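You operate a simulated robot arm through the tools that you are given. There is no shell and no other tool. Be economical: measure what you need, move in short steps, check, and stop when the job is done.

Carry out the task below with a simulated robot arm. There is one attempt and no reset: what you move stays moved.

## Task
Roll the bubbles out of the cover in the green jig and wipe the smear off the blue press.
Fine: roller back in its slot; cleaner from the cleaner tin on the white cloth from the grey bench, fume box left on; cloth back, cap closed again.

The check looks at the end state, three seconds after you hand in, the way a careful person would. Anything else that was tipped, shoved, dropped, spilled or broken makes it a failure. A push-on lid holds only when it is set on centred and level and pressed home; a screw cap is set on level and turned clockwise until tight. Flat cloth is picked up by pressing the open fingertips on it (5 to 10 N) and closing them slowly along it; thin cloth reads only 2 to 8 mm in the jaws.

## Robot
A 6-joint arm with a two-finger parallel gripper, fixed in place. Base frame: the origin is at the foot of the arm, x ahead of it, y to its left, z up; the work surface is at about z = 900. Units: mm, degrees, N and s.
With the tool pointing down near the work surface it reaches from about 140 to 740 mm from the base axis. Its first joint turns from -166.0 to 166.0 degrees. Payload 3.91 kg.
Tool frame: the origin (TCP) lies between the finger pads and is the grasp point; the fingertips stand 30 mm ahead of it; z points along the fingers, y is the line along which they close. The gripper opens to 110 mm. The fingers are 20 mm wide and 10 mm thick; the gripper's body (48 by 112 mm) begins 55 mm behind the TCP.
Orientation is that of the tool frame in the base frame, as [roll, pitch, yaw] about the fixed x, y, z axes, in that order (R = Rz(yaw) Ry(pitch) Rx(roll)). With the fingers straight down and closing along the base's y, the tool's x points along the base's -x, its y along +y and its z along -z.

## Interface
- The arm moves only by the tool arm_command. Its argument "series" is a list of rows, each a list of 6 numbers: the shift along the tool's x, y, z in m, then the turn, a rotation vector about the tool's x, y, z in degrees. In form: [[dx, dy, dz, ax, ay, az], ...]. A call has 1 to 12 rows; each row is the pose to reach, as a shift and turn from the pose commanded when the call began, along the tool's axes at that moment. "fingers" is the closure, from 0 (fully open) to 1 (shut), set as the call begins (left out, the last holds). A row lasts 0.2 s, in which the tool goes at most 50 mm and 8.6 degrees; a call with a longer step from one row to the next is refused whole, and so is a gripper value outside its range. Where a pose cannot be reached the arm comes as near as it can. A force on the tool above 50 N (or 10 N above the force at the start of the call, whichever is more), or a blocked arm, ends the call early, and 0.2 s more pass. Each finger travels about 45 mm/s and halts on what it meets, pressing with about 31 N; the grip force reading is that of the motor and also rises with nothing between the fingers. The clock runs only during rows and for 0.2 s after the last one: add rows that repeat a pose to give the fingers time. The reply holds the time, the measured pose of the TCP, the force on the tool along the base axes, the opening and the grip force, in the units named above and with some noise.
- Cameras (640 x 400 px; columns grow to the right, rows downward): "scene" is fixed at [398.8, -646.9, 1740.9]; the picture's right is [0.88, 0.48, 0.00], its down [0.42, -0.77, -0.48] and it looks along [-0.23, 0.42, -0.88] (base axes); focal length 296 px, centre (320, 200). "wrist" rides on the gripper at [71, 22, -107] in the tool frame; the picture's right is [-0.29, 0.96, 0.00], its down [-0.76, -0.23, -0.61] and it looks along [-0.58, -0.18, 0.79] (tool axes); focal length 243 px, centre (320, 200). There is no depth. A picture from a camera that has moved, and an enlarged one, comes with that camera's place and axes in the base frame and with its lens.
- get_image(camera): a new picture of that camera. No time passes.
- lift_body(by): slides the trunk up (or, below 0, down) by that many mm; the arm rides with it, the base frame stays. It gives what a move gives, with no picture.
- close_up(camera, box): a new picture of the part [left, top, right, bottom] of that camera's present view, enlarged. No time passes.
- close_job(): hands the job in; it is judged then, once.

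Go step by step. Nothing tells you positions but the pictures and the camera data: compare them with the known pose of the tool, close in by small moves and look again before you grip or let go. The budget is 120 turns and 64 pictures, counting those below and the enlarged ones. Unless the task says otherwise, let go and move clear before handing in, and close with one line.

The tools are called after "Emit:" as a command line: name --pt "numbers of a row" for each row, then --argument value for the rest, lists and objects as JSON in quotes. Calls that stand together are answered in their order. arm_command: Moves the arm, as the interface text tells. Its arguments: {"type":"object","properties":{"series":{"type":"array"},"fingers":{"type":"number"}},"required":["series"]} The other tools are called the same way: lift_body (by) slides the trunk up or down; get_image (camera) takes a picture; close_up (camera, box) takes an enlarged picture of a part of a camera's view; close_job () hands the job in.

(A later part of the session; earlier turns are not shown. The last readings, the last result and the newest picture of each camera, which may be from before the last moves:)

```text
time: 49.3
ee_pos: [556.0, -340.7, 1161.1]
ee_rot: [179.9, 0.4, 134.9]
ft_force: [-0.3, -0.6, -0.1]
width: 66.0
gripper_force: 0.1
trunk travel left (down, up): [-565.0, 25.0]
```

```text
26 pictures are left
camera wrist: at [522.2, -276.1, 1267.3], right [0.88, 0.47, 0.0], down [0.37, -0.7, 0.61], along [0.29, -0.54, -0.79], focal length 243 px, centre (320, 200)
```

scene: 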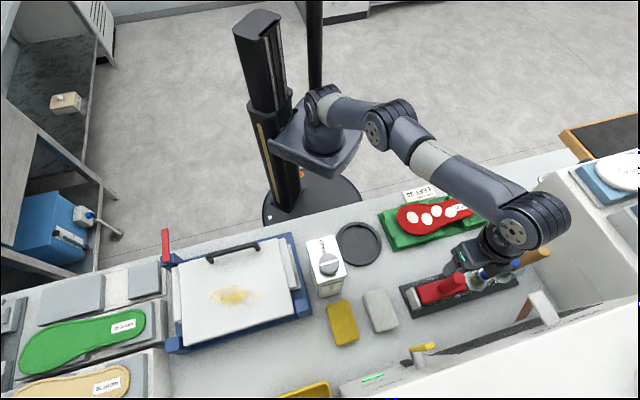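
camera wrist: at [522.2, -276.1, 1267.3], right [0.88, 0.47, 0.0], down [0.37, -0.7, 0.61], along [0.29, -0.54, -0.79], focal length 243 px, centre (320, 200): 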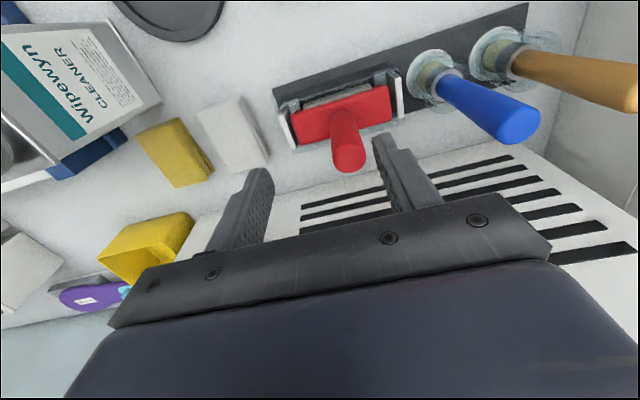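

The roller is home. Next is the tin: I estimate its body as 68 × 100 mm, top at z ≈ 1080, with the cap near (326, −473). I go above it to look.

Emit:
arm_command --pt "0.01 -0.03 -0.02 0 0 0" --pt "0.025 -0.07 -0.04 0 0 0" --pt "0.04 -0.11 -0.05 0 0 0" --pt "0.055 -0.15 -0.05 0 0 0" --pt "0.07 -0.19 -0.05 0 0 0" --pt "0.083 -0.223 -0.05 0 0 0" --pt "0.083 -0.223 -0.05 0 0 0"

Emit:
get_image --camera "wrist"

```text
time: 50.9
ee_pos: [337.5, -441.8, 1208.0]
ee_rot: [180.0, 0.4, 134.9]
ft_force: [-0.4, -0.1, -0.6]
width: 65.8
gripper_force: 0.0
trunk travel left (down, up): [-565.0, 25.0]
```

```text
25 pictures are left
camera wrist: at [302.7, -376.1, 1313.7], right [0.88, 0.47, 0.0], down [0.37, -0.7, 0.61], along [0.29, -0.54, -0.79], focal length 243 px, centre (320, 200)
```

wrist: 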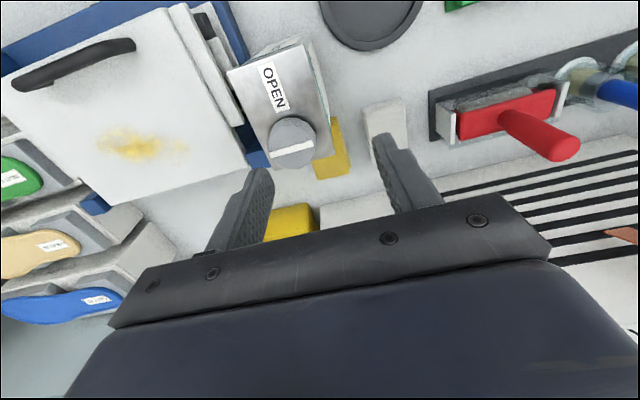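

Cap centre ≈ (325.5, −472), top ≈ 1100. I centre over it and descend.

Emit:
arm_command --pt "-0.006 -0.015 0.02 0 0 0" --pt "-0.0127 -0.0297 0.04 0 0 0" --pt "-0.0127 -0.0297 0.055 0 0 0"

Emit:
get_image --camera "wrist"

```text
time: 51.7
ee_pos: [326.3, -473.5, 1153.6]
ee_rot: [180.0, 0.4, 134.8]
ft_force: [-0.4, 0.0, -0.9]
width: 65.8
gripper_force: 0.0
trunk travel left (down, up): [-565.0, 25.0]
```

```text
24 pictures are left
camera wrist: at [292.1, -407.9, 1259.4], right [0.88, 0.47, 0.0], down [0.37, -0.7, 0.61], along [0.29, -0.54, -0.79], focal length 243 px, centre (320, 200)
```

wrist: 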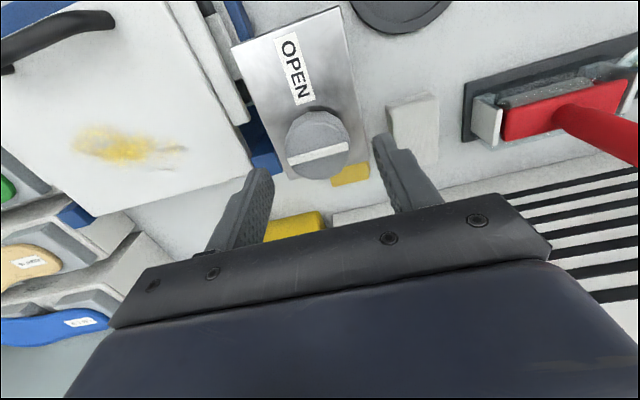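

Emit:
arm_command --pt "0 0 0.012 0 0 0" --pt "0 0 0.022 0 0 0" --pt "0 0 0.03 0 0 0" --pt "0 0 0.036 0 0 0"

Emit:
arm_command --pt "0 0 0 0 0 0" --pt "0 0 0 0 0 0" --pt "0 0 0 0 0 0" --pt "0 0 0 0 0 0" --fingers 1

```text
time: 52.7
ee_pos: [325.1, -470.7, 1117.5]
ee_rot: [-180.0, 0.4, 134.9]
ft_force: [-0.6, -0.2, 0.1]
width: 66.2
gripper_force: 0.0
trunk travel left (down, up): [-565.0, 25.0]
```

```text
time: 53.7
ee_pos: [325.4, -470.5, 1117.5]
ee_rot: [179.8, 0.4, 134.9]
ft_force: [-2.7, -0.5, 0.4]
width: 45.0
gripper_force: 31.3
trunk travel left (down, up): [-565.0, 25.0]
```

Cap gripped (45 mm). I unscrew counter-clockwise a bit and check the tin does not turn with it.

Emit:
arm_command --pt "0 0 0 0 0 -6" --pt "0 0 0 0 0 -12" --pt "0 0 0 0 0 -18" --pt "0 0 0 0 0 -24" --pt "0 0 0 0 0 -30" --pt "0 0 0 0 0 -36" --pt "0 0 0 0 0 -42" --pt "0 0 0 0 0 -48"

Emit:
close_up --camera "scene" --box '[270, 200, 430, 300]'

```text
time: 55.5
ee_pos: [326.4, -472.7, 1117.0]
ee_rot: [-179.8, 0.4, -177.0]
ft_force: [0.4, 0.1, -0.9]
width: 44.8
gripper_force: 30.9
trunk travel left (down, up): [-565.0, 25.0]
```

```text
4.00 times, centred on (350, 250) of scene
camera zoom: at [398.8, -646.9, 1740.9], right [0.88, 0.48, 0.0], down [0.42, -0.77, -0.48], along [-0.23, 0.42, -0.88], focal length 1185 px, centre (200, 0)
```

zoom: 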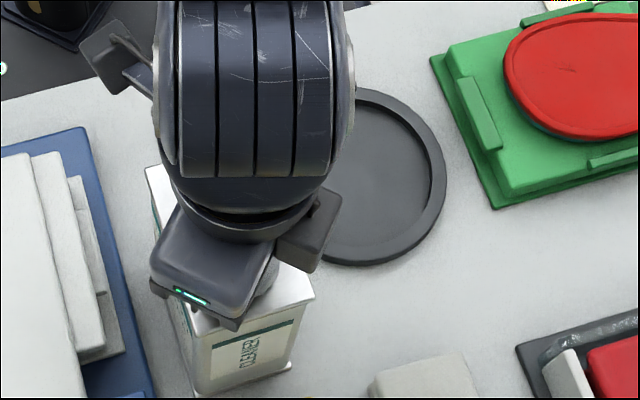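

The tin stays put. I continue turning, then try a gentle lift.

Emit:
arm_command --pt "0 0 0 0 0 -8" --pt "0 0 0 0 0 -16" --pt "0 0 0 0 0 -24" --pt "0 0 0 0 0 -32" --pt "0 0 0 0 0 -40" --pt "0 0 0 0 0 -48" --pt "0 0 0 0 0 -56" --pt "0 0 0 0 0 -64" --pt "0 0 -0.001 0 0 -72"

Emit:
arm_command --pt "0 0 -0.001 0 0 0" --pt "0 0 -0.002 0 0 0"

```text
time: 57.5
ee_pos: [326.5, -471.7, 1118.2]
ee_rot: [-179.7, 0.0, -104.9]
ft_force: [1.2, 3.5, 0.1]
width: 44.9
gripper_force: 30.7
trunk travel left (down, up): [-565.0, 25.0]
```

```text
time: 58.1
ee_pos: [326.0, -472.1, 1119.6]
ee_rot: [-179.5, -0.2, -105.1]
ft_force: [0.3, 0.3, -8.0]
width: 45.0
gripper_force: 30.3
trunk travel left (down, up): [-565.0, 25.0]
```

Still held by thread. I go back down and keep turning.

Emit:
arm_command --pt "0 0 0.002 0 0 -8" --pt "0 0 0.002 0 0 -16" --pt "0 0 0.002 0 0 -24" --pt "0 0 0.002 0 0 -32" --pt "0 0 0.001 0 0 -40" --pt "0 0 0.001 0 0 -48" --pt "0 0 0.001 0 0 -56" --pt "0 0 0.001 0 0 -64" --pt "0 0 0 0 0 -72" --pt "0 0 0 0 0 -80"

Emit:
arm_command --pt "0 0 -0.001 0 0 0" --pt "0 0 -0.002 0 0 0"

```text
time: 59.7
ee_pos: [380.6, -427.0, 1123.0]
ee_rot: [177.0, -2.4, -58.7]
ft_force: [-3.9, 2.4, 14.7]
width: 45.3
gripper_force: 31.4
out of reach, approached as far as the arm can: row 5, 6, 7, 8
trunk travel left (down, up): [-565.0, 25.0]
stopped in row 8: the force on the tool passed its limit (the readings are from after the stop); the commanded pose is now the measured one
```

```text
time: 60.3
ee_pos: [380.4, -425.9, 1121.1]
ee_rot: [177.0, -2.2, -58.5]
ft_force: [-2.2, -3.6, 2.1]
width: 44.7
gripper_force: 31.0
trunk travel left (down, up): [-565.0, 25.0]
```

The arm hit a joint limit and drifted sideways. I look at what happened at once.

Emit:
get_image --camera "scene"

Emit:
get_image --camera "wrist"

```text
22 pictures are left
```

scene: 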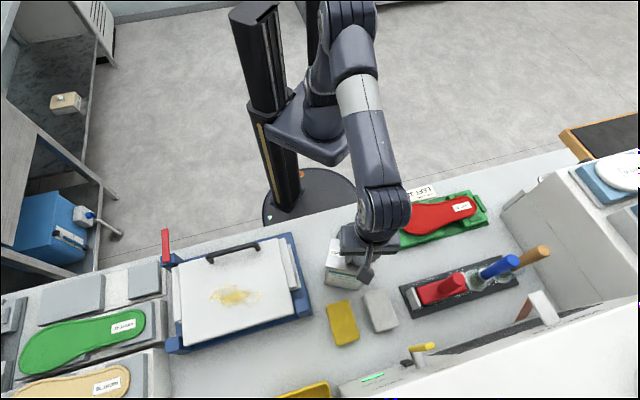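

```text
21 pictures are left
camera wrist: at [403.0, -493.0, 1231.8], right [-0.97, -0.25, 0.04], down [-0.19, 0.8, 0.57], along [-0.17, 0.54, -0.82], focal length 243 px, centre (320, 200)
```

wrist: 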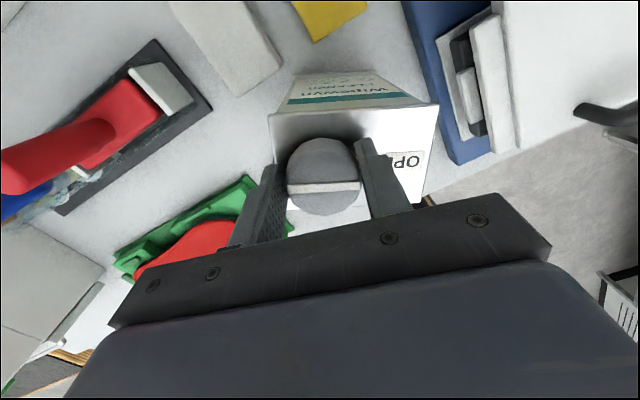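

The tin slid along with the cap (still upright, still capped) to about (360, −430) and turned about 60°; I will put it back later. First I level the tool and set it down properly before letting go.

Emit:
arm_command --pt "0 0 0 1 -0.7 3" --pt "0 0 0 2 -1.4 6" --pt "0 0 0 3 -2.2 8" --pt "0 0 0 3 -2.2 8"

Emit:
close_up --camera "scene" --box '[280, 200, 440, 300]'

```text
time: 61.3
ee_pos: [381.9, -426.1, 1121.5]
ee_rot: [-179.7, -0.1, -66.4]
ft_force: [-0.3, -2.1, -6.7]
width: 44.5
gripper_force: 31.1
trunk travel left (down, up): [-565.0, 25.0]
```

```text
4.00 times, centred on (360, 250) of scene
camera zoom: at [398.8, -646.9, 1740.9], right [0.88, 0.48, 0.0], down [0.42, -0.77, -0.48], along [-0.23, 0.42, -0.88], focal length 1185 px, centre (160, 0)
```

zoom: 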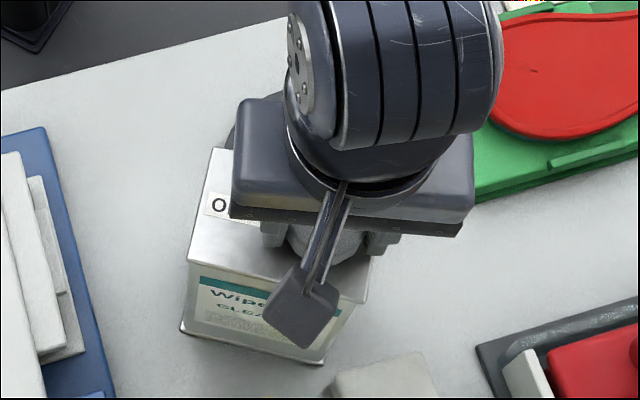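

Emit:
arm_command --pt "0 0 0.001 0 0 0" --pt "0 0 0.002 0 0 0" --pt "0 0 0.003 0 0 0"

Emit:
arm_command --pt "0 0 0 0 0 0" --pt "0 0 0 0 0 0" --pt "0 0 0 0 0 0" --fingers 0.4

Emit:
arm_command --pt "0 0 -0.02 0 0 0" --pt "0 0 -0.04 0 0 0" --pt "0 0 -0.05 0 0 0"

```text
time: 62.1
ee_pos: [381.4, -426.3, 1121.0]
ee_rot: [-179.6, -0.3, -66.5]
ft_force: [-4.0, 2.1, 14.2]
width: 44.7
gripper_force: 30.9
trunk travel left (down, up): [-565.0, 25.0]
```

```text
time: 62.9
ee_pos: [381.8, -426.0, 1119.2]
ee_rot: [-179.7, -0.3, -66.5]
ft_force: [0.1, 0.4, 0.7]
width: 65.8
gripper_force: 0.0
trunk travel left (down, up): [-565.0, 25.0]
```

```text
time: 63.7
ee_pos: [381.3, -427.0, 1168.9]
ee_rot: [-179.7, -0.2, -66.5]
ft_force: [-0.9, 0.2, -1.3]
width: 66.0
gripper_force: 0.0
trunk travel left (down, up): [-565.0, 25.0]
```

Released cleanly; the cap has risen ~3 mm. I wind the wrist back 170° for a second bite.

Emit:
arm_command --pt "0 0 0 0 0 8.5" --pt "0 0 0 0 0 17" --pt "0 0 0 0 0 25.5" --pt "0 0 0 0 0 34" --pt "0 0 0 0 0 42.5" --pt "0 0 0 0 0 51" --pt "0 0 0 0 0 59.5" --pt "0 0 0 0 0 68" --pt "0 0 0 0 0 76.5" --pt "0 0 0 0 0 85"

Emit:
arm_command --pt "0 0 0 0 0 8.5" --pt "0 0 0 0 0 17" --pt "0 0 0 0 0 25.5" --pt "0 0 0 0 0 34" --pt "0 0 0 0 0 42.5" --pt "0 0 0 0 0 51" --pt "0 0 0 0 0 59.5" --pt "0 0 0 0 0 68" --pt "0 0 0 0 0 76.5" --pt "0 0 0 0 0 85"

Emit:
get_image --camera "wrist"

```text
time: 65.9
ee_pos: [380.2, -425.5, 1170.0]
ee_rot: [-179.7, 0.3, -151.6]
ft_force: [-0.2, -0.3, -0.3]
width: 66.1
gripper_force: 0.1
trunk travel left (down, up): [-565.0, 25.0]
```

```text
time: 68.1
ee_pos: [379.9, -426.8, 1168.5]
ee_rot: [179.8, 0.3, 123.2]
ft_force: [0.2, 0.2, 0.4]
width: 66.0
gripper_force: 0.2
trunk travel left (down, up): [-565.0, 25.0]
```

```text
19 pictures are left
camera wrist: at [359.8, -355.9, 1275.2], right [0.96, 0.28, 0.01], down [0.22, -0.76, 0.61], along [0.18, -0.58, -0.79], focal length 243 px, centre (320, 200)
```

wrist: 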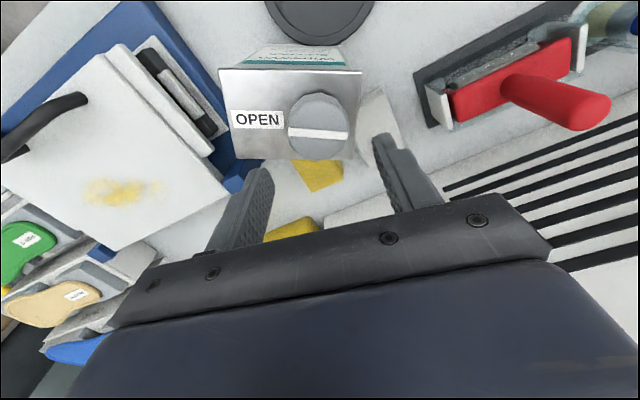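

The cap's bar now points at the OPEN mark. I re-centre, grip the cap again and turn a little further, then try lifting.

Emit:
arm_command --pt "0.0025 0.0015 0.015 0 0 0" --pt "0.005 0.003 0.03 0 0 0" --pt "0.005 0.003 0.042 0 0 0" --pt "0.005 0.003 0.048 0 0 0"

Emit:
arm_command --pt "0 0 0 0 0 0" --pt "0 0 0 0 0 0" --pt "0 0 0 0 0 0" --pt "0 0 0 0 0 0" --fingers 1

Emit:
arm_command --pt "0 0 -0.001 0 0 0" --pt "0 0 -0.003 0 0 0" --pt "0 0 -0.004 0 0 0"

```text
time: 69.1
ee_pos: [381.3, -421.2, 1120.0]
ee_rot: [179.7, 0.3, 123.5]
ft_force: [0.0, 0.1, -0.2]
width: 66.0
gripper_force: 0.0
trunk travel left (down, up): [-565.0, 25.0]
```

```text
time: 70.1
ee_pos: [380.5, -421.3, 1120.3]
ee_rot: [179.8, 0.3, 123.5]
ft_force: [-2.5, -2.4, 0.0]
width: 44.5
gripper_force: 30.7
trunk travel left (down, up): [-565.0, 25.0]
```

```text
time: 70.9
ee_pos: [380.2, -420.7, 1125.7]
ee_rot: [179.7, 0.1, 123.5]
ft_force: [1.5, -0.2, -7.3]
width: 44.9
gripper_force: 31.2
trunk travel left (down, up): [-565.0, 25.0]
```

The whole tin lifts (about 0.75 kg), so the cap is still threaded. I set it down and turn further.

Emit:
arm_command --pt "0 0 0.003 0 0 0" --pt "0 0 0.005 0 0 0" --pt "0 0 0.005 0 0 -8" --pt "0 0 0.005 0 0 -16" --pt "0 0 0.005 0 0 -24" --pt "0 0 0.005 0 0 -32" --pt "0 0 0.005 0 0 -40" --pt "0 0 0.005 0 0 -48" --pt "0 0 0.005 0 0 -56" --pt "0 0 0.005 0 0 -64" --pt "0 0 0.005 0 0 -72"

Emit:
arm_command --pt "0 0 -0.001 0 0 -8" --pt "0 0 -0.001 0 0 -16" --pt "0 0 -0.001 0 0 -24" --pt "0 0 -0.001 0 0 -32" --pt "0 0 -0.002 0 0 -40" --pt "0 0 -0.002 0 0 -48" --pt "0 0 -0.002 0 0 -56" --pt "0 0 -0.002 0 0 -64" --pt "0 0 -0.002 0 0 -72"

Emit:
arm_command --pt "0 0 -0.002 0 0 0" --pt "0 0 -0.004 0 0 0"

```text
time: 73.3
ee_pos: [381.1, -420.5, 1120.1]
ee_rot: [-179.7, 0.4, -164.4]
ft_force: [3.1, -1.4, 9.8]
width: 44.6
gripper_force: 30.8
trunk travel left (down, up): [-565.0, 25.0]
```

```text
time: 75.3
ee_pos: [380.9, -422.4, 1123.4]
ee_rot: [-179.7, -0.1, -92.4]
ft_force: [1.1, -5.6, -3.4]
width: 45.1
gripper_force: 31.1
trunk travel left (down, up): [-565.0, 25.0]
```

```text
time: 75.9
ee_pos: [381.8, -420.1, 1124.1]
ee_rot: [-179.7, 0.0, -92.5]
ft_force: [1.3, -2.0, -9.1]
width: 44.8
gripper_force: 31.5
trunk travel left (down, up): [-565.0, 25.0]
```

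Check whether the tin is rotating along or the cap is really unscrewing.

Emit:
close_up --camera "scene" --box '[280, 200, 440, 300]'

```text
4.00 times, centred on (360, 250) of scene
camera zoom: at [398.8, -646.9, 1740.9], right [0.88, 0.48, 0.0], down [0.42, -0.77, -0.48], along [-0.23, 0.42, -0.88], focal length 1185 px, centre (160, 0)
```

zoom: 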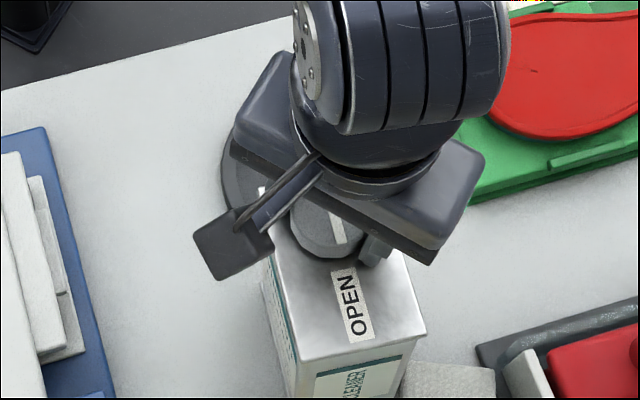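

The cap has a stop: its bar stays at OPEN and the tin now turns with it, so this is a turn-to-open pouring cap, now open. The tin (now with its cap end toward the robot) has nudged the white cloth; I carry the tin upright back to its own place.

Emit:
arm_command --pt "0 0 -0.01 0 0 0" --pt "0 0 -0.02 0 0 0" --pt "0.005 0.015 -0.02 0 0 0" --pt "0.01 0.03 -0.02 0 0 0" --pt "0.015 0.048 -0.02 0 0 0" --pt "0.02 0.066 -0.02 0 0 0" --pt "0.026 0.086 -0.02 0 0 0" --pt "0.026 0.086 -0.02 0 0 0" --pt "0.026 0.086 -0.012 0 0 0" --pt "0.026 0.086 -0.004 0 0 0"

Emit:
close_up --camera "scene" --box '[260, 200, 420, 300]'

```text
time: 78.1
ee_pos: [294.0, -441.5, 1129.4]
ee_rot: [-179.8, 0.0, -92.5]
ft_force: [-0.1, -0.3, -8.0]
width: 44.7
gripper_force: 30.7
trunk travel left (down, up): [-565.0, 25.0]
```

```text
4.00 times, centred on (340, 250) of scene
camera zoom: at [398.8, -646.9, 1740.9], right [0.88, 0.48, 0.0], down [0.42, -0.77, -0.48], along [-0.23, 0.42, -0.88], focal length 1185 px, centre (240, 0)
```

zoom: 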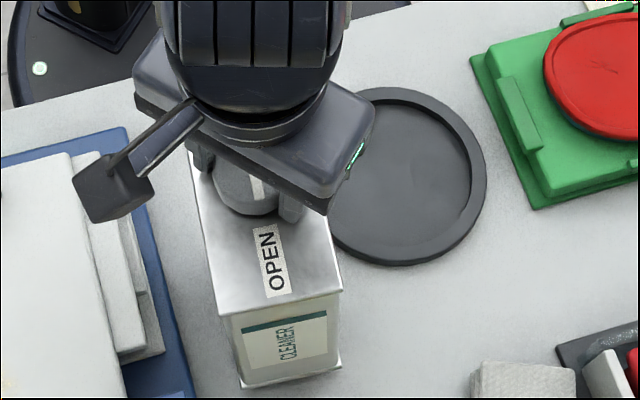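

Dish unmoved, tin upright near its place. I lower it, release, and go for the cloth.

Emit:
arm_command --pt "0 0 0.004 0 0 0" --pt "0 0 0.007 0 0 0" --pt "0 0 0.009 0 0 0" --pt "0 0 0.01 0 0 0"

Emit:
arm_command --pt "0 0 0 0 0 0" --pt "0 0 0 0 0 0" --pt "0 0 0 0 0 0" --fingers 0.4

Emit:
arm_command --pt "0 0 -0.03 0 0 0" --pt "0 0 -0.06 0 0 0" --pt "0 0 -0.08 0 0 8.5" --pt "0 0 -0.08 0 0 17" --pt "0 0 -0.08 0 0 25.5" --pt "0 0 -0.08 0 0 34" --pt "0 0 -0.08 0 0 42.5" --pt "0 0 -0.08 0 0 51" --pt "0 0 -0.08 0 0 59.5" --pt "0 0 -0.08 0 0 68" --pt "0 0 -0.08 0 0 76.5" --pt "0 0 -0.08 0 0 85"

```text
time: 79.1
ee_pos: [295.0, -443.2, 1121.7]
ee_rot: [-179.5, -0.3, -92.5]
ft_force: [1.5, 1.1, 8.2]
width: 44.7
gripper_force: 30.6
trunk travel left (down, up): [-565.0, 25.0]
```

```text
time: 79.9
ee_pos: [293.1, -442.9, 1120.3]
ee_rot: [-179.7, 0.0, -92.7]
ft_force: [1.6, -0.1, -0.3]
width: 66.7
gripper_force: 1.0
trunk travel left (down, up): [-565.0, 25.0]
```

```text
time: 82.5
ee_pos: [293.2, -441.7, 1198.9]
ee_rot: [-179.8, 0.2, -177.7]
ft_force: [-1.1, 0.2, 0.2]
width: 65.9
gripper_force: 0.1
trunk travel left (down, up): [-565.0, 25.0]
```

Emit:
arm_command --pt "-0.035 0 0 0 0 8" --pt "-0.07 0 0 0 0 16" --pt "-0.105 0.001 0.01 0 0 24" --pt "-0.14 0.002 0.02 0 0 32" --pt "-0.175 0.003 0.04 0 0 40" --pt "-0.197 0.004 0.06 0 0 47" --pt "-0.197 0.004 0.06 0 0 47" --fingers 0

Emit:
get_image --camera "wrist"

```text
time: 84.1
ee_pos: [490.2, -429.5, 1141.4]
ee_rot: [179.8, 0.4, 135.4]
ft_force: [0.7, 0.0, 0.8]
width: 109.9
gripper_force: 0.1
trunk travel left (down, up): [-565.0, 25.0]
```

```text
16 pictures are left
camera wrist: at [454.4, -364.8, 1247.7], right [0.88, 0.48, 0.0], down [0.38, -0.7, 0.61], along [0.29, -0.54, -0.79], focal length 243 px, centre (320, 200)
```

wrist: 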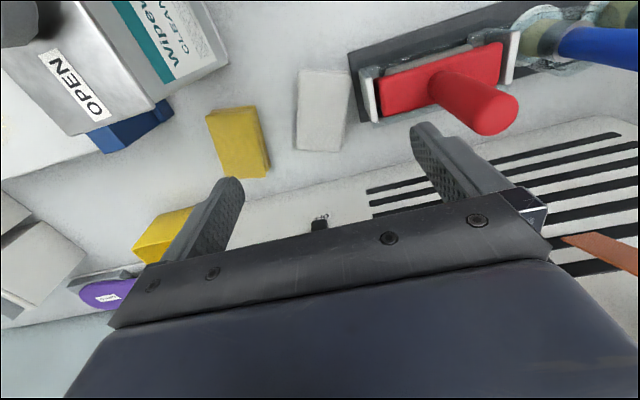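

The cloth now lies centred near (504, −455) with its long axis at about −65°. I go above it with fingers across its width and descend part way.

Emit:
arm_command --pt "-0.01 -0.003 0.02 0 0 5" --pt "-0.02 -0.006 0.05 0 0 10" --pt "-0.03 -0.01 0.08 0 0 15" --pt "-0.039 -0.013 0.11 0 0 20" --pt "-0.039 -0.013 0.14 0 0 20" --pt "-0.039 -0.013 0.165 0 0 20" --pt "-0.039 -0.013 0.178 0 0 20" --fingers 0.3

Emit:
get_image --camera "wrist"

```text
time: 85.7
ee_pos: [509.3, -469.4, 963.3]
ee_rot: [179.7, 0.2, 115.5]
ft_force: [-0.1, 0.2, -0.6]
width: 77.0
gripper_force: 0.1
trunk travel left (down, up): [-565.0, 25.0]
```

```text
15 pictures are left
camera wrist: at [498.5, -395.1, 1069.0], right [0.99, 0.15, 0.01], down [0.12, -0.78, 0.61], along [0.1, -0.6, -0.79], focal length 243 px, centre (320, 200)
```

wrist: 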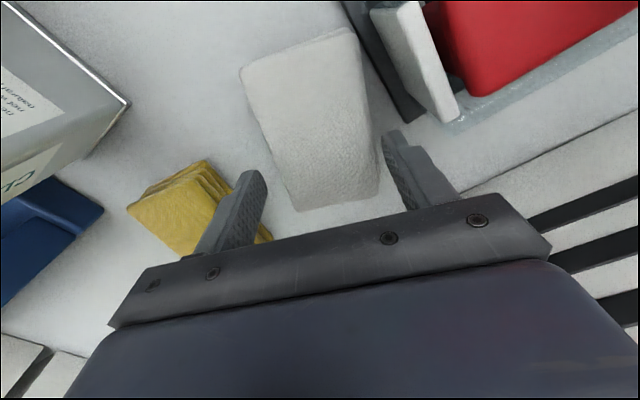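

The cloth is a bit wider than the opening, so I open more, shift slightly away from the tray, and descend.

Emit:
arm_command --pt "-0.004 0 0 0 0 0" --pt "-0.008 0 0 0 0 0" --pt "-0.008 0 0.008 0 0 0" --pt "-0.008 0 0.016 0 0 0" --pt "-0.008 0 0.022 0 0 0" --pt "-0.008 0 0.027 0 0 0" --fingers 0.14

Emit:
arm_command --pt "0 0 0 0 0 0" --pt "0 0 0 0 0 0" --pt "0 0 0 0 0 0" --pt "0 0 0 0 0 0" --pt "0 0 0 0 0 0" --pt "0 0 0 0 0 0" --fingers 1

```text
time: 87.1
ee_pos: [513.7, -474.5, 935.9]
ee_rot: [179.8, 0.2, 115.5]
ft_force: [0.9, 0.3, 0.1]
width: 94.5
gripper_force: 0.2
trunk travel left (down, up): [-565.0, 25.0]
```

```text
time: 88.5
ee_pos: [513.7, -474.5, 936.6]
ee_rot: [179.7, 0.2, 115.5]
ft_force: [-0.2, 0.2, -0.1]
width: 64.4
gripper_force: 31.0
trunk travel left (down, up): [-565.0, 25.0]
```

Cloth gripped (64 mm). I lift it and carry it over the dark dish, centring the cloth on (353, −323).

Emit:
arm_command --pt "0 0 -0.03 0 0 0" --pt "0 0 -0.06 0 0 0" --pt "0 0 -0.09 0 0 0" --pt "0.03 -0.012 -0.09 0 0 -4" --pt "0.06 -0.024 -0.09 0 0 -8" --pt "0.095 -0.037 -0.09 0 0 -12" --pt "0.13 -0.05 -0.09 0 0 -16" --pt "0.16 -0.062 -0.09 0 0 -19.5" --pt "0.186 -0.073 -0.09 0 0 -19.5" --pt "0.186 -0.073 -0.09 0 0 -19.5"

Emit:
get_image --camera "wrist"

```text
time: 90.7
ee_pos: [364.7, -337.1, 1026.3]
ee_rot: [179.7, 0.4, 135.0]
ft_force: [0.2, 0.0, -0.6]
width: 64.3
gripper_force: 31.4
trunk travel left (down, up): [-565.0, 25.0]
```

```text
14 pictures are left
camera wrist: at [331.0, -271.6, 1133.1], right [0.88, 0.47, 0.0], down [0.37, -0.7, 0.61], along [0.29, -0.54, -0.79], focal length 243 px, centre (320, 200)
```

wrist: 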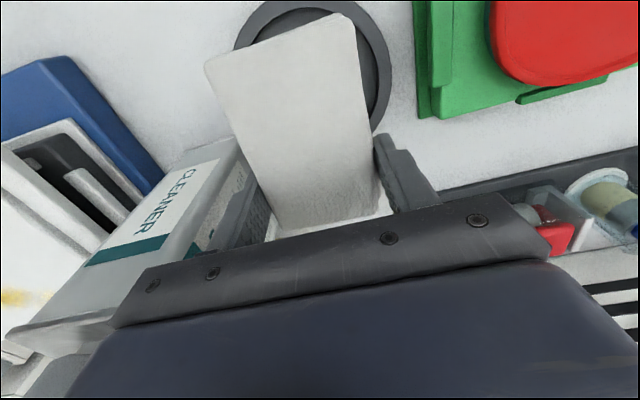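

Emit:
arm_command --pt "-0.004 0.002 0.02 0 0 0" --pt "-0.004 0.002 0.04 0 0 0" --pt "-0.004 0.002 0.06 0 0 0" --pt "-0.004 0.002 0.073 0 0 0" --pt "-0.004 0.002 0.079 0 0 0"

Emit:
arm_command --pt "0 0 0.002 0 0 0" --pt "0 0 0.004 0 0 0"

```text
time: 91.9
ee_pos: [371.1, -339.9, 948.7]
ee_rot: [179.8, 0.5, 135.0]
ft_force: [-0.5, 1.4, 8.9]
width: 64.4
gripper_force: 30.9
trunk travel left (down, up): [-565.0, 25.0]
```

```text
time: 92.5
ee_pos: [370.5, -338.9, 945.1]
ee_rot: [179.8, 0.6, 135.1]
ft_force: [-5.4, 1.2, 33.0]
width: 64.7
gripper_force: 30.4
trunk travel left (down, up): [-565.0, 25.0]
```

Emit:
arm_command --pt "0 0 -0.003 0 0 0" --pt "0 0 -0.003 0 0 0" --pt "0 0 -0.003 0 0 0" --fingers 0.32

Emit:
arm_command --pt "0 0 -0.03 0 0 0" --pt "0 0 -0.06 0 0 0" --pt "-0.01 0 -0.1 0 0 0" --pt "-0.02 -0.02 -0.15 0 0 0" --pt "-0.03 -0.06 -0.2 0 0 0" --pt "-0.04 -0.09 -0.22 0 0 0"

Emit:
get_image --camera "wrist"

```text
time: 93.3
ee_pos: [371.3, -340.2, 945.6]
ee_rot: [179.8, 0.3, 135.0]
ft_force: [1.0, -0.1, 0.3]
width: 75.0
gripper_force: 0.0
trunk travel left (down, up): [-565.0, 25.0]
```

```text
refused: row 4 steps farther than a row can; nothing moved
```

```text
13 pictures are left
camera wrist: at [337.2, -273.9, 1051.4], right [0.88, 0.47, 0.0], down [0.37, -0.7, 0.61], along [0.29, -0.54, -0.79], focal length 243 px, centre (320, 200)
```

wrist: 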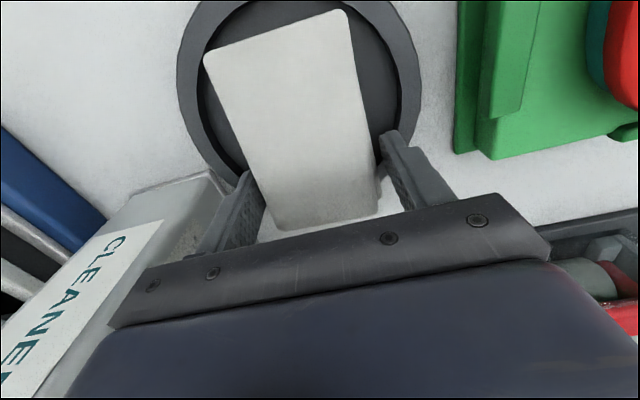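

The cloth sits flat in the dish. I rise and go over the tin to grip it by its sides.

Emit:
arm_command --pt "0 0 -0.04 0 0 0" --pt "0 0 -0.08 0 0 0" --pt "0 0 -0.12 0 0 0" --pt "0 0 -0.16 0 0 0" --pt "0 0 -0.2 0 0 0" --pt "0 0 -0.225 0 0 0" --pt "-0.01 -0.04 -0.225 0 0 0" --pt "-0.025 -0.08 -0.225 0 0 0" --pt "-0.035 -0.11 -0.225 0 0 0" --pt "-0.0396 -0.127 -0.225 0 0 0" --pt "-0.0396 -0.127 -0.225 0 0 0" --fingers 0.1

Emit:
get_image --camera "wrist"

```text
time: 95.7
ee_pos: [306.1, -456.6, 1171.3]
ee_rot: [179.8, 0.2, 135.1]
ft_force: [-0.4, -0.9, 0.2]
width: 99.3
gripper_force: 0.1
trunk travel left (down, up): [-565.0, 25.0]
```

```text
12 pictures are left
camera wrist: at [272.4, -392.1, 1275.7], right [0.88, 0.47, 0.0], down [0.37, -0.7, 0.61], along [0.29, -0.54, -0.79], focal length 243 px, centre (320, 200)
```

wrist: 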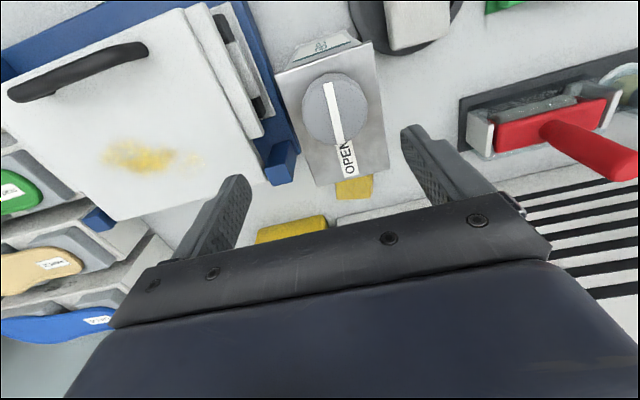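

The tin centre is about 17 mm further along u than thought, at (323, −449). I correct and descend around its body.

Emit:
arm_command --pt "-0.004 0.009 0.01 0 0 0" --pt "-0.007 0.017 0.03 0 0 0" --pt "-0.007 0.017 0.05 0 0 0" --pt "-0.007 0.017 0.07 0 0 0" --pt "-0.007 0.017 0.09 0 0 0" --pt "-0.007 0.017 0.111 0 0 0"

Emit:
arm_command --pt "0 0 0 0 0 0" --pt "0 0 0 0 0 0" --pt "0 0 0 0 0 0" --pt "0 0 0 0 0 0" --fingers 1

```text
time: 97.1
ee_pos: [326.6, -448.9, 1058.9]
ee_rot: [179.9, 0.4, 135.0]
ft_force: [-1.0, -0.2, 0.2]
width: 98.8
gripper_force: 0.1
trunk travel left (down, up): [-565.0, 25.0]
```

```text
time: 98.1
ee_pos: [324.8, -449.6, 1058.9]
ee_rot: [179.7, 0.4, 135.0]
ft_force: [-2.4, -1.6, 0.1]
width: 67.8
gripper_force: 30.9
trunk travel left (down, up): [-565.0, 25.0]
```

Tin gripped (68 mm), seated at TCP z 1059. I lift it upright and carry it beside the dish so the mouth will be above the cloth.

Emit:
arm_command --pt "0 0 -0.02 0 0 0" --pt "0 0 -0.045 0 0 0" --pt "0 0 -0.07 0 0 0" --pt "0.005 0.02 -0.075 0 0 0" --pt "0.01 0.04 -0.075 0 0 0" --pt "0.015 0.065 -0.075 0 0 0" --pt "0.02 0.09 -0.075 0 0 0" --pt "0.0247 0.109 -0.075 0 0 0" --pt "0.0247 0.109 -0.075 0 0 0"

Emit:
arm_command --pt "0 0 0 0 -6 0" --pt "0 0 0 0 -12 0" --pt "0 0 0 0 -18 0" --pt "0 0 0 0 -24 0" --pt "0 0 0 0 -30 0" --pt "0 0 0 0 -30 0"

Emit:
close_up --camera "scene" --box '[280, 180, 472, 300]'

```text
time: 100.1
ee_pos: [385.8, -355.3, 1134.2]
ee_rot: [179.9, 0.4, 135.0]
ft_force: [0.9, 0.8, -7.8]
width: 68.1
gripper_force: 31.1
trunk travel left (down, up): [-565.0, 25.0]
```

```text
time: 101.5
ee_pos: [385.9, -355.4, 1134.4]
ee_rot: [179.8, 30.2, 134.9]
ft_force: [-0.3, 0.0, -9.0]
width: 67.7
gripper_force: 31.5
trunk travel left (down, up): [-565.0, 25.0]
```

```text
3.33 times, centred on (376, 240) of scene
camera zoom: at [398.8, -646.9, 1740.9], right [0.88, 0.48, 0.0], down [0.42, -0.77, -0.48], along [-0.23, 0.42, -0.88], focal length 988 px, centre (133, 67)
```

zoom: 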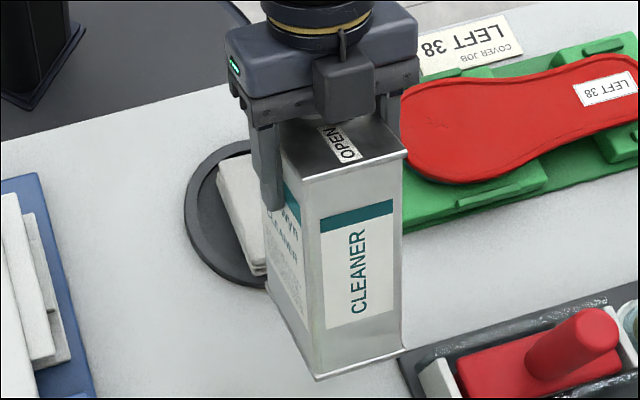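

Holding well at 30°. I continue the tilt to 65° and then lower.

Emit:
arm_command --pt "0 0 0 0 -6 0" --pt "0 0 0 0 -12 0" --pt "0 0 0 0 -18 0" --pt "0 0 0 0 -24 0" --pt "0 0 0 0 -30 0" --pt "0 0 0 0 -30 0"

Emit:
arm_command --pt "0.0173 0 0.01 0 0 0" --pt "0.0346 0 0.02 0 0 0" --pt "0.052 0 0.03 0 0 0" --pt "0.065 0 0.0375 0 0 0" --pt "0.065 0 0.0375 0 0 0"

Emit:
close_up --camera "scene" --box '[280, 180, 472, 300]'

```text
time: 102.9
ee_pos: [392.9, -349.5, 1135.1]
ee_rot: [177.1, 53.1, 134.8]
ft_force: [-0.4, -0.1, -8.7]
width: 67.6
gripper_force: 31.1
out of reach, approached as far as the arm can: row 4, 5, 6
trunk travel left (down, up): [-565.0, 25.0]
```

```text
time: 104.1
ee_pos: [389.5, -342.6, 1060.0]
ee_rot: [177.2, 53.2, 134.8]
ft_force: [-0.5, 0.0, -8.6]
width: 68.3
gripper_force: 30.9
trunk travel left (down, up): [-565.0, 25.0]
```

```text
3.33 times, centred on (376, 240) of scene
camera zoom: at [398.8, -646.9, 1740.9], right [0.88, 0.48, 0.0], down [0.42, -0.77, -0.48], along [-0.23, 0.42, -0.88], focal length 988 px, centre (133, 67)
```

zoom: 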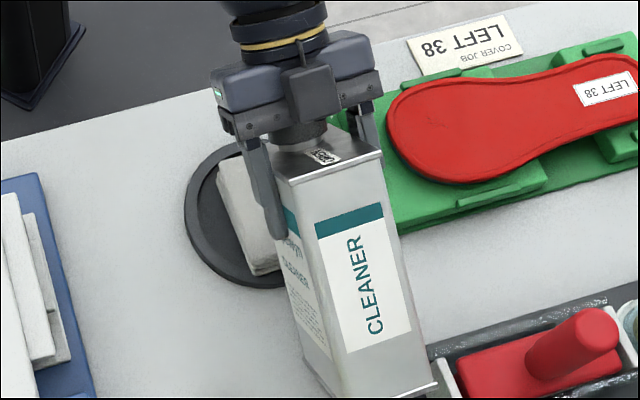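

The wrist reached a limit near 53° at that height. I test whether more tilt is available here, with small steps.

Emit:
arm_command --pt "-0.03 -0.008 -0.02 0 0 0" --pt "-0.03 -0.01 -0.02 0 -4 0" --pt "-0.03 -0.01 -0.02 0 -8 0"

```text
time: 104.9
ee_pos: [381.6, -350.9, 1095.4]
ee_rot: [176.4, 61.2, 133.9]
ft_force: [0.0, 0.4, -9.1]
width: 67.9
gripper_force: 31.0
trunk travel left (down, up): [-565.0, 25.0]
```

Emit:
arm_command --pt "0.008 0 0.004 0 -4 0" --pt "0.015 0 0.008 0 -8 0" --pt "0.022 0 0.012 0 -12 0" --pt "0.022 0 0.012 0 -12 0"

Emit:
close_up --camera "scene" --box '[280, 180, 472, 300]'

```text
time: 105.9
ee_pos: [366.2, -359.4, 1068.4]
ee_rot: [173.6, 73.1, 131.3]
ft_force: [0.1, -0.1, -7.3]
width: 67.8
gripper_force: 31.1
out of reach, approached as far as the arm can: row 2, 3, 4
trunk travel left (down, up): [-565.0, 25.0]
```

```text
3.33 times, centred on (376, 240) of scene
camera zoom: at [398.8, -646.9, 1740.9], right [0.88, 0.48, 0.0], down [0.42, -0.77, -0.48], along [-0.23, 0.42, -0.88], focal length 988 px, centre (133, 67)
```

zoom: 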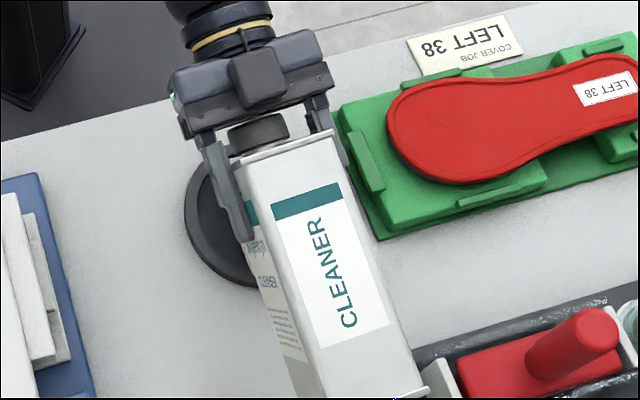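

Tilt is 73° with the mouth over the cloth, slightly off to one side; I shift it toward the cloth's middle and hold a moment.

Emit:
arm_command --pt "0 0.006 0 0 0 0" --pt "0 0.011 0 0 0 0" --pt "0 0.011 0 0 0 0"

Emit:
get_image --camera "wrist"

```text
time: 106.7
ee_pos: [366.4, -360.2, 1069.4]
ee_rot: [173.6, 73.1, 131.4]
ft_force: [1.0, 0.0, -8.5]
width: 67.7
gripper_force: 31.3
out of reach, approached as far as the arm can: row 1, 2, 3
trunk travel left (down, up): [-565.0, 25.0]
```

```text
8 pictures are left
camera wrist: at [292.3, -260.3, 1031.6], right [0.7, 0.64, 0.31], down [-0.44, 0.05, 0.9], along [0.56, -0.77, 0.32], focal length 243 px, centre (320, 200)
```

wrist: 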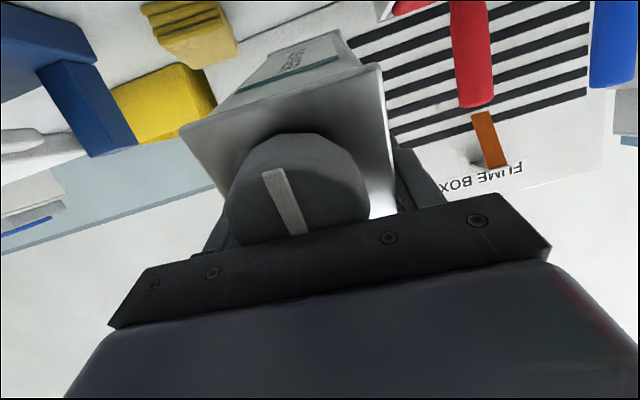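

No spill is visible from here, and the cap bar is at OPEN. I bring the tin back upright over the dish while rising, then check the cloth.

Emit:
arm_command --pt "-0.01 0 -0.003 0 8 0" --pt "-0.022 0.003 -0.007 0 16 0" --pt "-0.034 0.006 -0.01 0 24 0" --pt "-0.046 0.008 -0.014 0 32 0" --pt "-0.058 0.01 -0.018 0 40 0" --pt "-0.067 0.011 -0.02 0 48 0" --pt "-0.067 0.011 -0.02 0 56 0" --pt "-0.067 0.011 -0.02 0 64 0" --pt "-0.067 0.011 -0.02 0 72 0" --pt "-0.067 0.011 -0.02 0 73 0"

```text
time: 108.9
ee_pos: [372.6, -353.5, 1138.4]
ee_rot: [178.3, 0.2, 137.1]
ft_force: [-0.2, -0.1, -7.4]
width: 67.8
gripper_force: 31.1
out of reach, approached as far as the arm can: row 3, 4
trunk travel left (down, up): [-565.0, 25.0]
```

Upright again. I level it and carry it back over its original spot, then turn it to its original heading.

Emit:
arm_command --pt "-0.005 -0.02 0 0.8 0 0" --pt "-0.01 -0.045 0 1.7 0 0" --pt "-0.015 -0.07 0 1.7 0 0" --pt "-0.02 -0.095 0 1.7 0 0" --pt "-0.0253 -0.119 0 1.7 0 0"

Emit:
arm_command --pt "0 0 0 0 0 8.5" --pt "0 0 0 0 0 17" --pt "0 0 0 0 0 25.5" --pt "0 0 0 0 0 34" --pt "0 0 0 0 0 42.5" --pt "0 0 0 0 0 51" --pt "0 0 0 0 0 59.5" --pt "0 0 0 0 0 68" --pt "0 0 0 0 0 76.5" --pt "0 0 0 0 0 85"

Emit:
arm_command --pt "0 0 0 0 0 8.5" --pt "0 0 0 0 0 17" --pt "0 0 0 0 0 25.5" --pt "0 0 0 0 0 34" --pt "0 0 0 0 0 42.5" --pt "0 0 0 0 0 51" --pt "0 0 0 0 0 59.5"

```text
time: 110.1
ee_pos: [311.8, -457.2, 1134.6]
ee_rot: [179.9, 0.2, 137.1]
ft_force: [-0.4, 0.7, -8.3]
width: 67.9
gripper_force: 30.7
trunk travel left (down, up): [-565.0, 25.0]
```

```text
time: 112.3
ee_pos: [310.3, -457.6, 1134.9]
ee_rot: [179.8, 0.0, 51.9]
ft_force: [0.0, 0.1, -8.2]
width: 67.9
gripper_force: 31.2
trunk travel left (down, up): [-565.0, 25.0]
```

```text
time: 113.9
ee_pos: [310.0, -458.7, 1135.6]
ee_rot: [179.9, -0.2, -7.6]
ft_force: [-0.5, -0.7, -8.4]
width: 68.1
gripper_force: 30.9
trunk travel left (down, up): [-565.0, 25.0]
```

Emit:
arm_command --pt "0 0 0 0 0 8" --pt "0 0 0 0 0 16" --pt "0 0 0 0 0 24" --pt "0 0 0 0 0 32" --pt "0 0 0 0 0 38" --pt "0 0 0 0 0 38"

Emit:
close_up --camera "scene" --box '[270, 200, 430, 300]'

```text
time: 115.3
ee_pos: [309.7, -456.6, 1134.3]
ee_rot: [-179.9, -0.2, -45.4]
ft_force: [1.0, -0.3, -8.3]
width: 67.8
gripper_force: 31.4
trunk travel left (down, up): [-565.0, 25.0]
```

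```text
4.00 times, centred on (350, 250) of scene
camera zoom: at [398.8, -646.9, 1740.9], right [0.88, 0.48, 0.0], down [0.42, -0.77, -0.48], along [-0.23, 0.42, -0.88], focal length 1185 px, centre (200, 0)
```

zoom: 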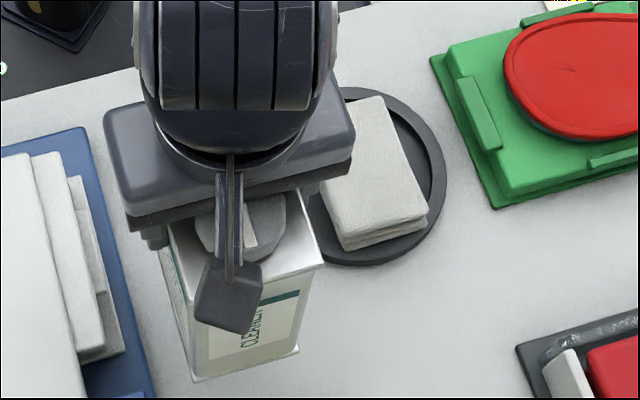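

The cloth shows no clear wetting, so the pour probably needs more tilt. I'll pour again, this time tipping sideways (wrist not limited that way), back over the dish.

Emit:
arm_command --pt "-0.0145 -0.0263 -0.005 0 0 0" --pt "-0.029 -0.0527 -0.005 0 0 0" --pt "-0.0436 -0.079 -0.005 0 0 0" --pt "-0.058 -0.1053 -0.005 0 0 0" --pt "-0.0727 -0.1317 -0.005 0 0 0" --pt "-0.0872 -0.158 -0.005 0 0 0" --pt "-0.0872 -0.158 -0.005 0 0 0"

Emit:
arm_command --pt "0 0 0 6 0 0" --pt "0 0 0 12 0 0" --pt "0 0 0 18 0 0" --pt "0 0 0 24 0 0" --pt "0 0 0 30 0 0" --pt "0 0 0 36 0 0" --pt "0 0 0 42 0 0"

```text
time: 116.9
ee_pos: [322.2, -317.3, 1137.9]
ee_rot: [-178.8, -0.4, -44.1]
ft_force: [-0.4, 0.0, -8.0]
width: 67.9
gripper_force: 30.6
out of reach, approached as far as the arm can: row 4, 5, 6, 7
trunk travel left (down, up): [-565.0, 25.0]
```

```text
time: 118.5
ee_pos: [322.7, -318.7, 1137.8]
ee_rot: [-137.9, -0.3, -45.4]
ft_force: [-0.5, -0.2, -8.7]
width: 67.9
gripper_force: 30.3
trunk travel left (down, up): [-565.0, 25.0]
```

The heading was limited but the sideways tilt works. I shift so that the mouth stays above the cloth.

Emit:
arm_command --pt "0.001 -0.0125 0.0112 0 0 0" --pt "0.002 -0.025 0.0224 0 0 0" --pt "0.002 -0.037 0.0335 0 0 0" --pt "0.002 -0.037 0.0335 0 0 0"

```text
time: 119.5
ee_pos: [359.8, -283.1, 1137.0]
ee_rot: [-137.9, -0.2, -45.4]
ft_force: [0.6, 0.0, -7.8]
width: 67.8
gripper_force: 30.6
trunk travel left (down, up): [-565.0, 25.0]
```

Emit:
arm_command --pt "0 0.004 0.0064 6 0 0" --pt "0 0.008 0.0128 12 0 0" --pt "0 0.012 0.0192 18 0 0" --pt "0 0.016 0.0256 24 0 0" --pt "0 0.02 0.032 30 0 0" --pt "0 0.024 0.0385 36 0 0" --pt "0 0.028 0.045 42 0 0" --pt "0 0.0327 0.0513 48 0 0" --pt "0 0.0327 0.0513 48 0 0"

Emit:
close_up --camera "scene" --box '[270, 170, 462, 290]'

```text
time: 121.5
ee_pos: [369.2, -278.3, 1077.0]
ee_rot: [-89.9, -0.3, -45.4]
ft_force: [0.5, -0.3, -7.6]
width: 68.1
gripper_force: 31.0
trunk travel left (down, up): [-565.0, 25.0]
```

```text
3.33 times, centred on (366, 230) of scene
camera zoom: at [398.8, -646.9, 1740.9], right [0.88, 0.48, 0.0], down [0.42, -0.77, -0.48], along [-0.23, 0.42, -0.88], focal length 988 px, centre (167, 100)
```

zoom: 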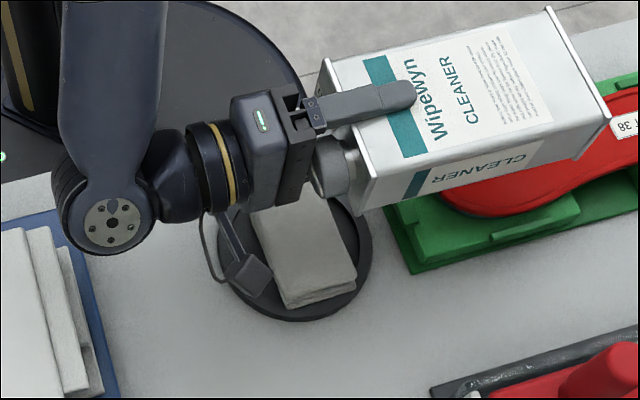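

The tin is horizontal with its cap right over the cloth, which looks greyer now. I tip slightly past horizontal for a moment, then return to upright.

Emit:
arm_command --pt "0 0 0 6 0 0" --pt "0 0 0 12 0 0" --pt "0 0 0 15 0 0" --pt "0 0 0 8 0 0" --pt "0 0 0 0 0 0"

Emit:
arm_command --pt "0 -0.01 0 -8.5 0 0" --pt "0 -0.02 0 -17 0 0" --pt "0 -0.03 0 -25.5 0 0" --pt "0 -0.04 0 -34 0 0" --pt "0 -0.05 0 -42.5 0 0" --pt "0 -0.06 0 -51 0 0" --pt "0 -0.06 0 -59.5 0 0" --pt "0 -0.06 -0.01 -68 0 0" --pt "0 -0.06 -0.02 -76.5 0 0" --pt "0 -0.06 -0.03 -85 0 0" --pt "0 -0.06 -0.04 -90 0 0" --pt "0 -0.06 -0.04 -90 0 0"

```text
time: 122.7
ee_pos: [366.3, -276.8, 1078.0]
ee_rot: [-90.0, -0.4, -45.4]
ft_force: [0.1, 0.0, -8.1]
width: 68.0
gripper_force: 30.5
trunk travel left (down, up): [-565.0, 25.0]
```

```text
time: 125.3
ee_pos: [315.9, -322.3, 1136.8]
ee_rot: [-179.4, -0.4, -44.7]
ft_force: [-0.2, -0.4, -7.6]
width: 67.8
gripper_force: 31.5
out of reach, approached as far as the arm can: row 10, 11, 12
trunk travel left (down, up): [-565.0, 25.0]
```

Emit:
arm_command --pt "0.018 0.02 0 -0.3 -0.2 0.4" --pt "0.036 0.04 0 -0.6 -0.4 0.8" --pt "0.055 0.06 0 -0.6 -0.4 0.8" --pt "0.073 0.081 0 -0.6 -0.4 0.8" --pt "0.091 0.1007 0 -0.6 -0.4 0.8" --pt "0.091 0.1007 0.02 -0.6 -0.4 0.8" --pt "0.091 0.1007 0.04 -0.6 -0.4 0.8" --pt "0.091 0.1007 0.058 -0.6 -0.4 0.8" --pt "0.091 0.1007 0.069 -0.6 -0.4 0.8"

Emit:
close_up --camera "scene" --box '[290, 200, 450, 300]'

```text
time: 127.3
ee_pos: [308.9, -460.5, 1067.7]
ee_rot: [179.5, 0.3, -46.2]
ft_force: [-0.4, -0.3, -7.6]
width: 67.7
gripper_force: 30.3
trunk travel left (down, up): [-565.0, 25.0]
```

```text
4.00 times, centred on (370, 250) of scene
camera zoom: at [398.8, -646.9, 1740.9], right [0.88, 0.48, 0.0], down [0.42, -0.77, -0.48], along [-0.23, 0.42, -0.88], focal length 1185 px, centre (120, 0)
```

zoom: 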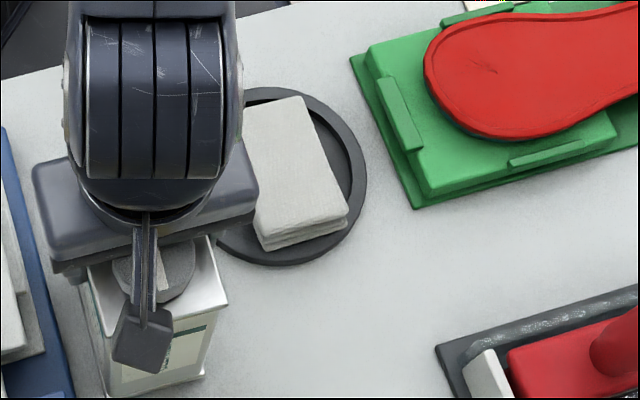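

Tin is right over its original footprint. I set it down, release, and rise.

Emit:
arm_command --pt "0 0 0.004 0 0 0" --pt "0 0 0.007 0 0 0" --pt "0 0 0.009 0 0 0"

Emit:
arm_command --pt "0 0 0 0 0 0" --pt "0 0 0 0 0 0" --pt "0 0 0 0 0 0" --fingers 0.12

Emit:
arm_command --pt "0 0 -0.03 0 0 0" --pt "0 0 -0.07 0 0 0" --pt "0 0 -0.11 0 0 0"

```text
time: 128.1
ee_pos: [308.8, -459.5, 1062.0]
ee_rot: [179.4, -0.4, -46.1]
ft_force: [2.9, -4.2, 22.1]
width: 67.5
gripper_force: 31.4
trunk travel left (down, up): [-565.0, 25.0]
```

```text
time: 128.9
ee_pos: [309.6, -458.5, 1058.0]
ee_rot: [179.4, 0.2, -46.1]
ft_force: [0.0, -1.9, 0.5]
width: 96.9
gripper_force: 0.0
trunk travel left (down, up): [-565.0, 25.0]
```

```text
time: 129.7
ee_pos: [306.6, -458.7, 1166.9]
ee_rot: [179.5, 0.2, -46.2]
ft_force: [0.0, 0.3, -1.2]
width: 96.8
gripper_force: 0.1
trunk travel left (down, up): [-565.0, 25.0]
```

Emit:
arm_command --pt "0 0 0 0 0 -8.5" --pt "-0.002 -0.006 0 0 0 -17" --pt "-0.005 -0.015 0 0 0 -25.5" --pt "-0.009 -0.03 0 0 0 -34" --pt "-0.014 -0.045 0 0 0 -42.5" --pt "-0.02 -0.06 0 0 0 -51" --pt "-0.026 -0.08 0 0 0 -59.5" --pt "-0.032 -0.1 0 0 0 -68" --pt "-0.0423 -0.1292 0 0 0 -76.5" --pt "-0.0423 -0.1292 0 0 0 -85" --pt "-0.0423 -0.1292 0 0 0 -93"

Emit:
arm_command --pt "0 0 0 0 0 -8.5" --pt "0 0 0 0 0 -17" --pt "0 0 0.02 0 0 -25.5" --pt "0 0 0.04 0 0 -34" --pt "0 0 0.06 0 0 -42.5" --pt "0 0 0.08 0 0 -51" --pt "0 0 0.1 0 0 -59.5" --pt "0 0 0.12 0 0 -68" --pt "0 0 0.14 0 0 -76.5" --pt "0 0 0.15 0 0 -85" --pt "0 0 0.15 0 0 -88"

```text
time: 132.1
ee_pos: [371.9, -339.6, 1168.2]
ee_rot: [-179.9, 0.5, 47.0]
ft_force: [-0.1, 0.0, -0.1]
width: 96.8
gripper_force: 0.1
trunk travel left (down, up): [-565.0, 25.0]
```

```text
time: 134.5
ee_pos: [371.6, -337.1, 1017.3]
ee_rot: [-179.5, 0.0, 134.9]
ft_force: [0.2, 0.0, -0.1]
width: 96.7
gripper_force: 0.0
trunk travel left (down, up): [-565.0, 25.0]
```

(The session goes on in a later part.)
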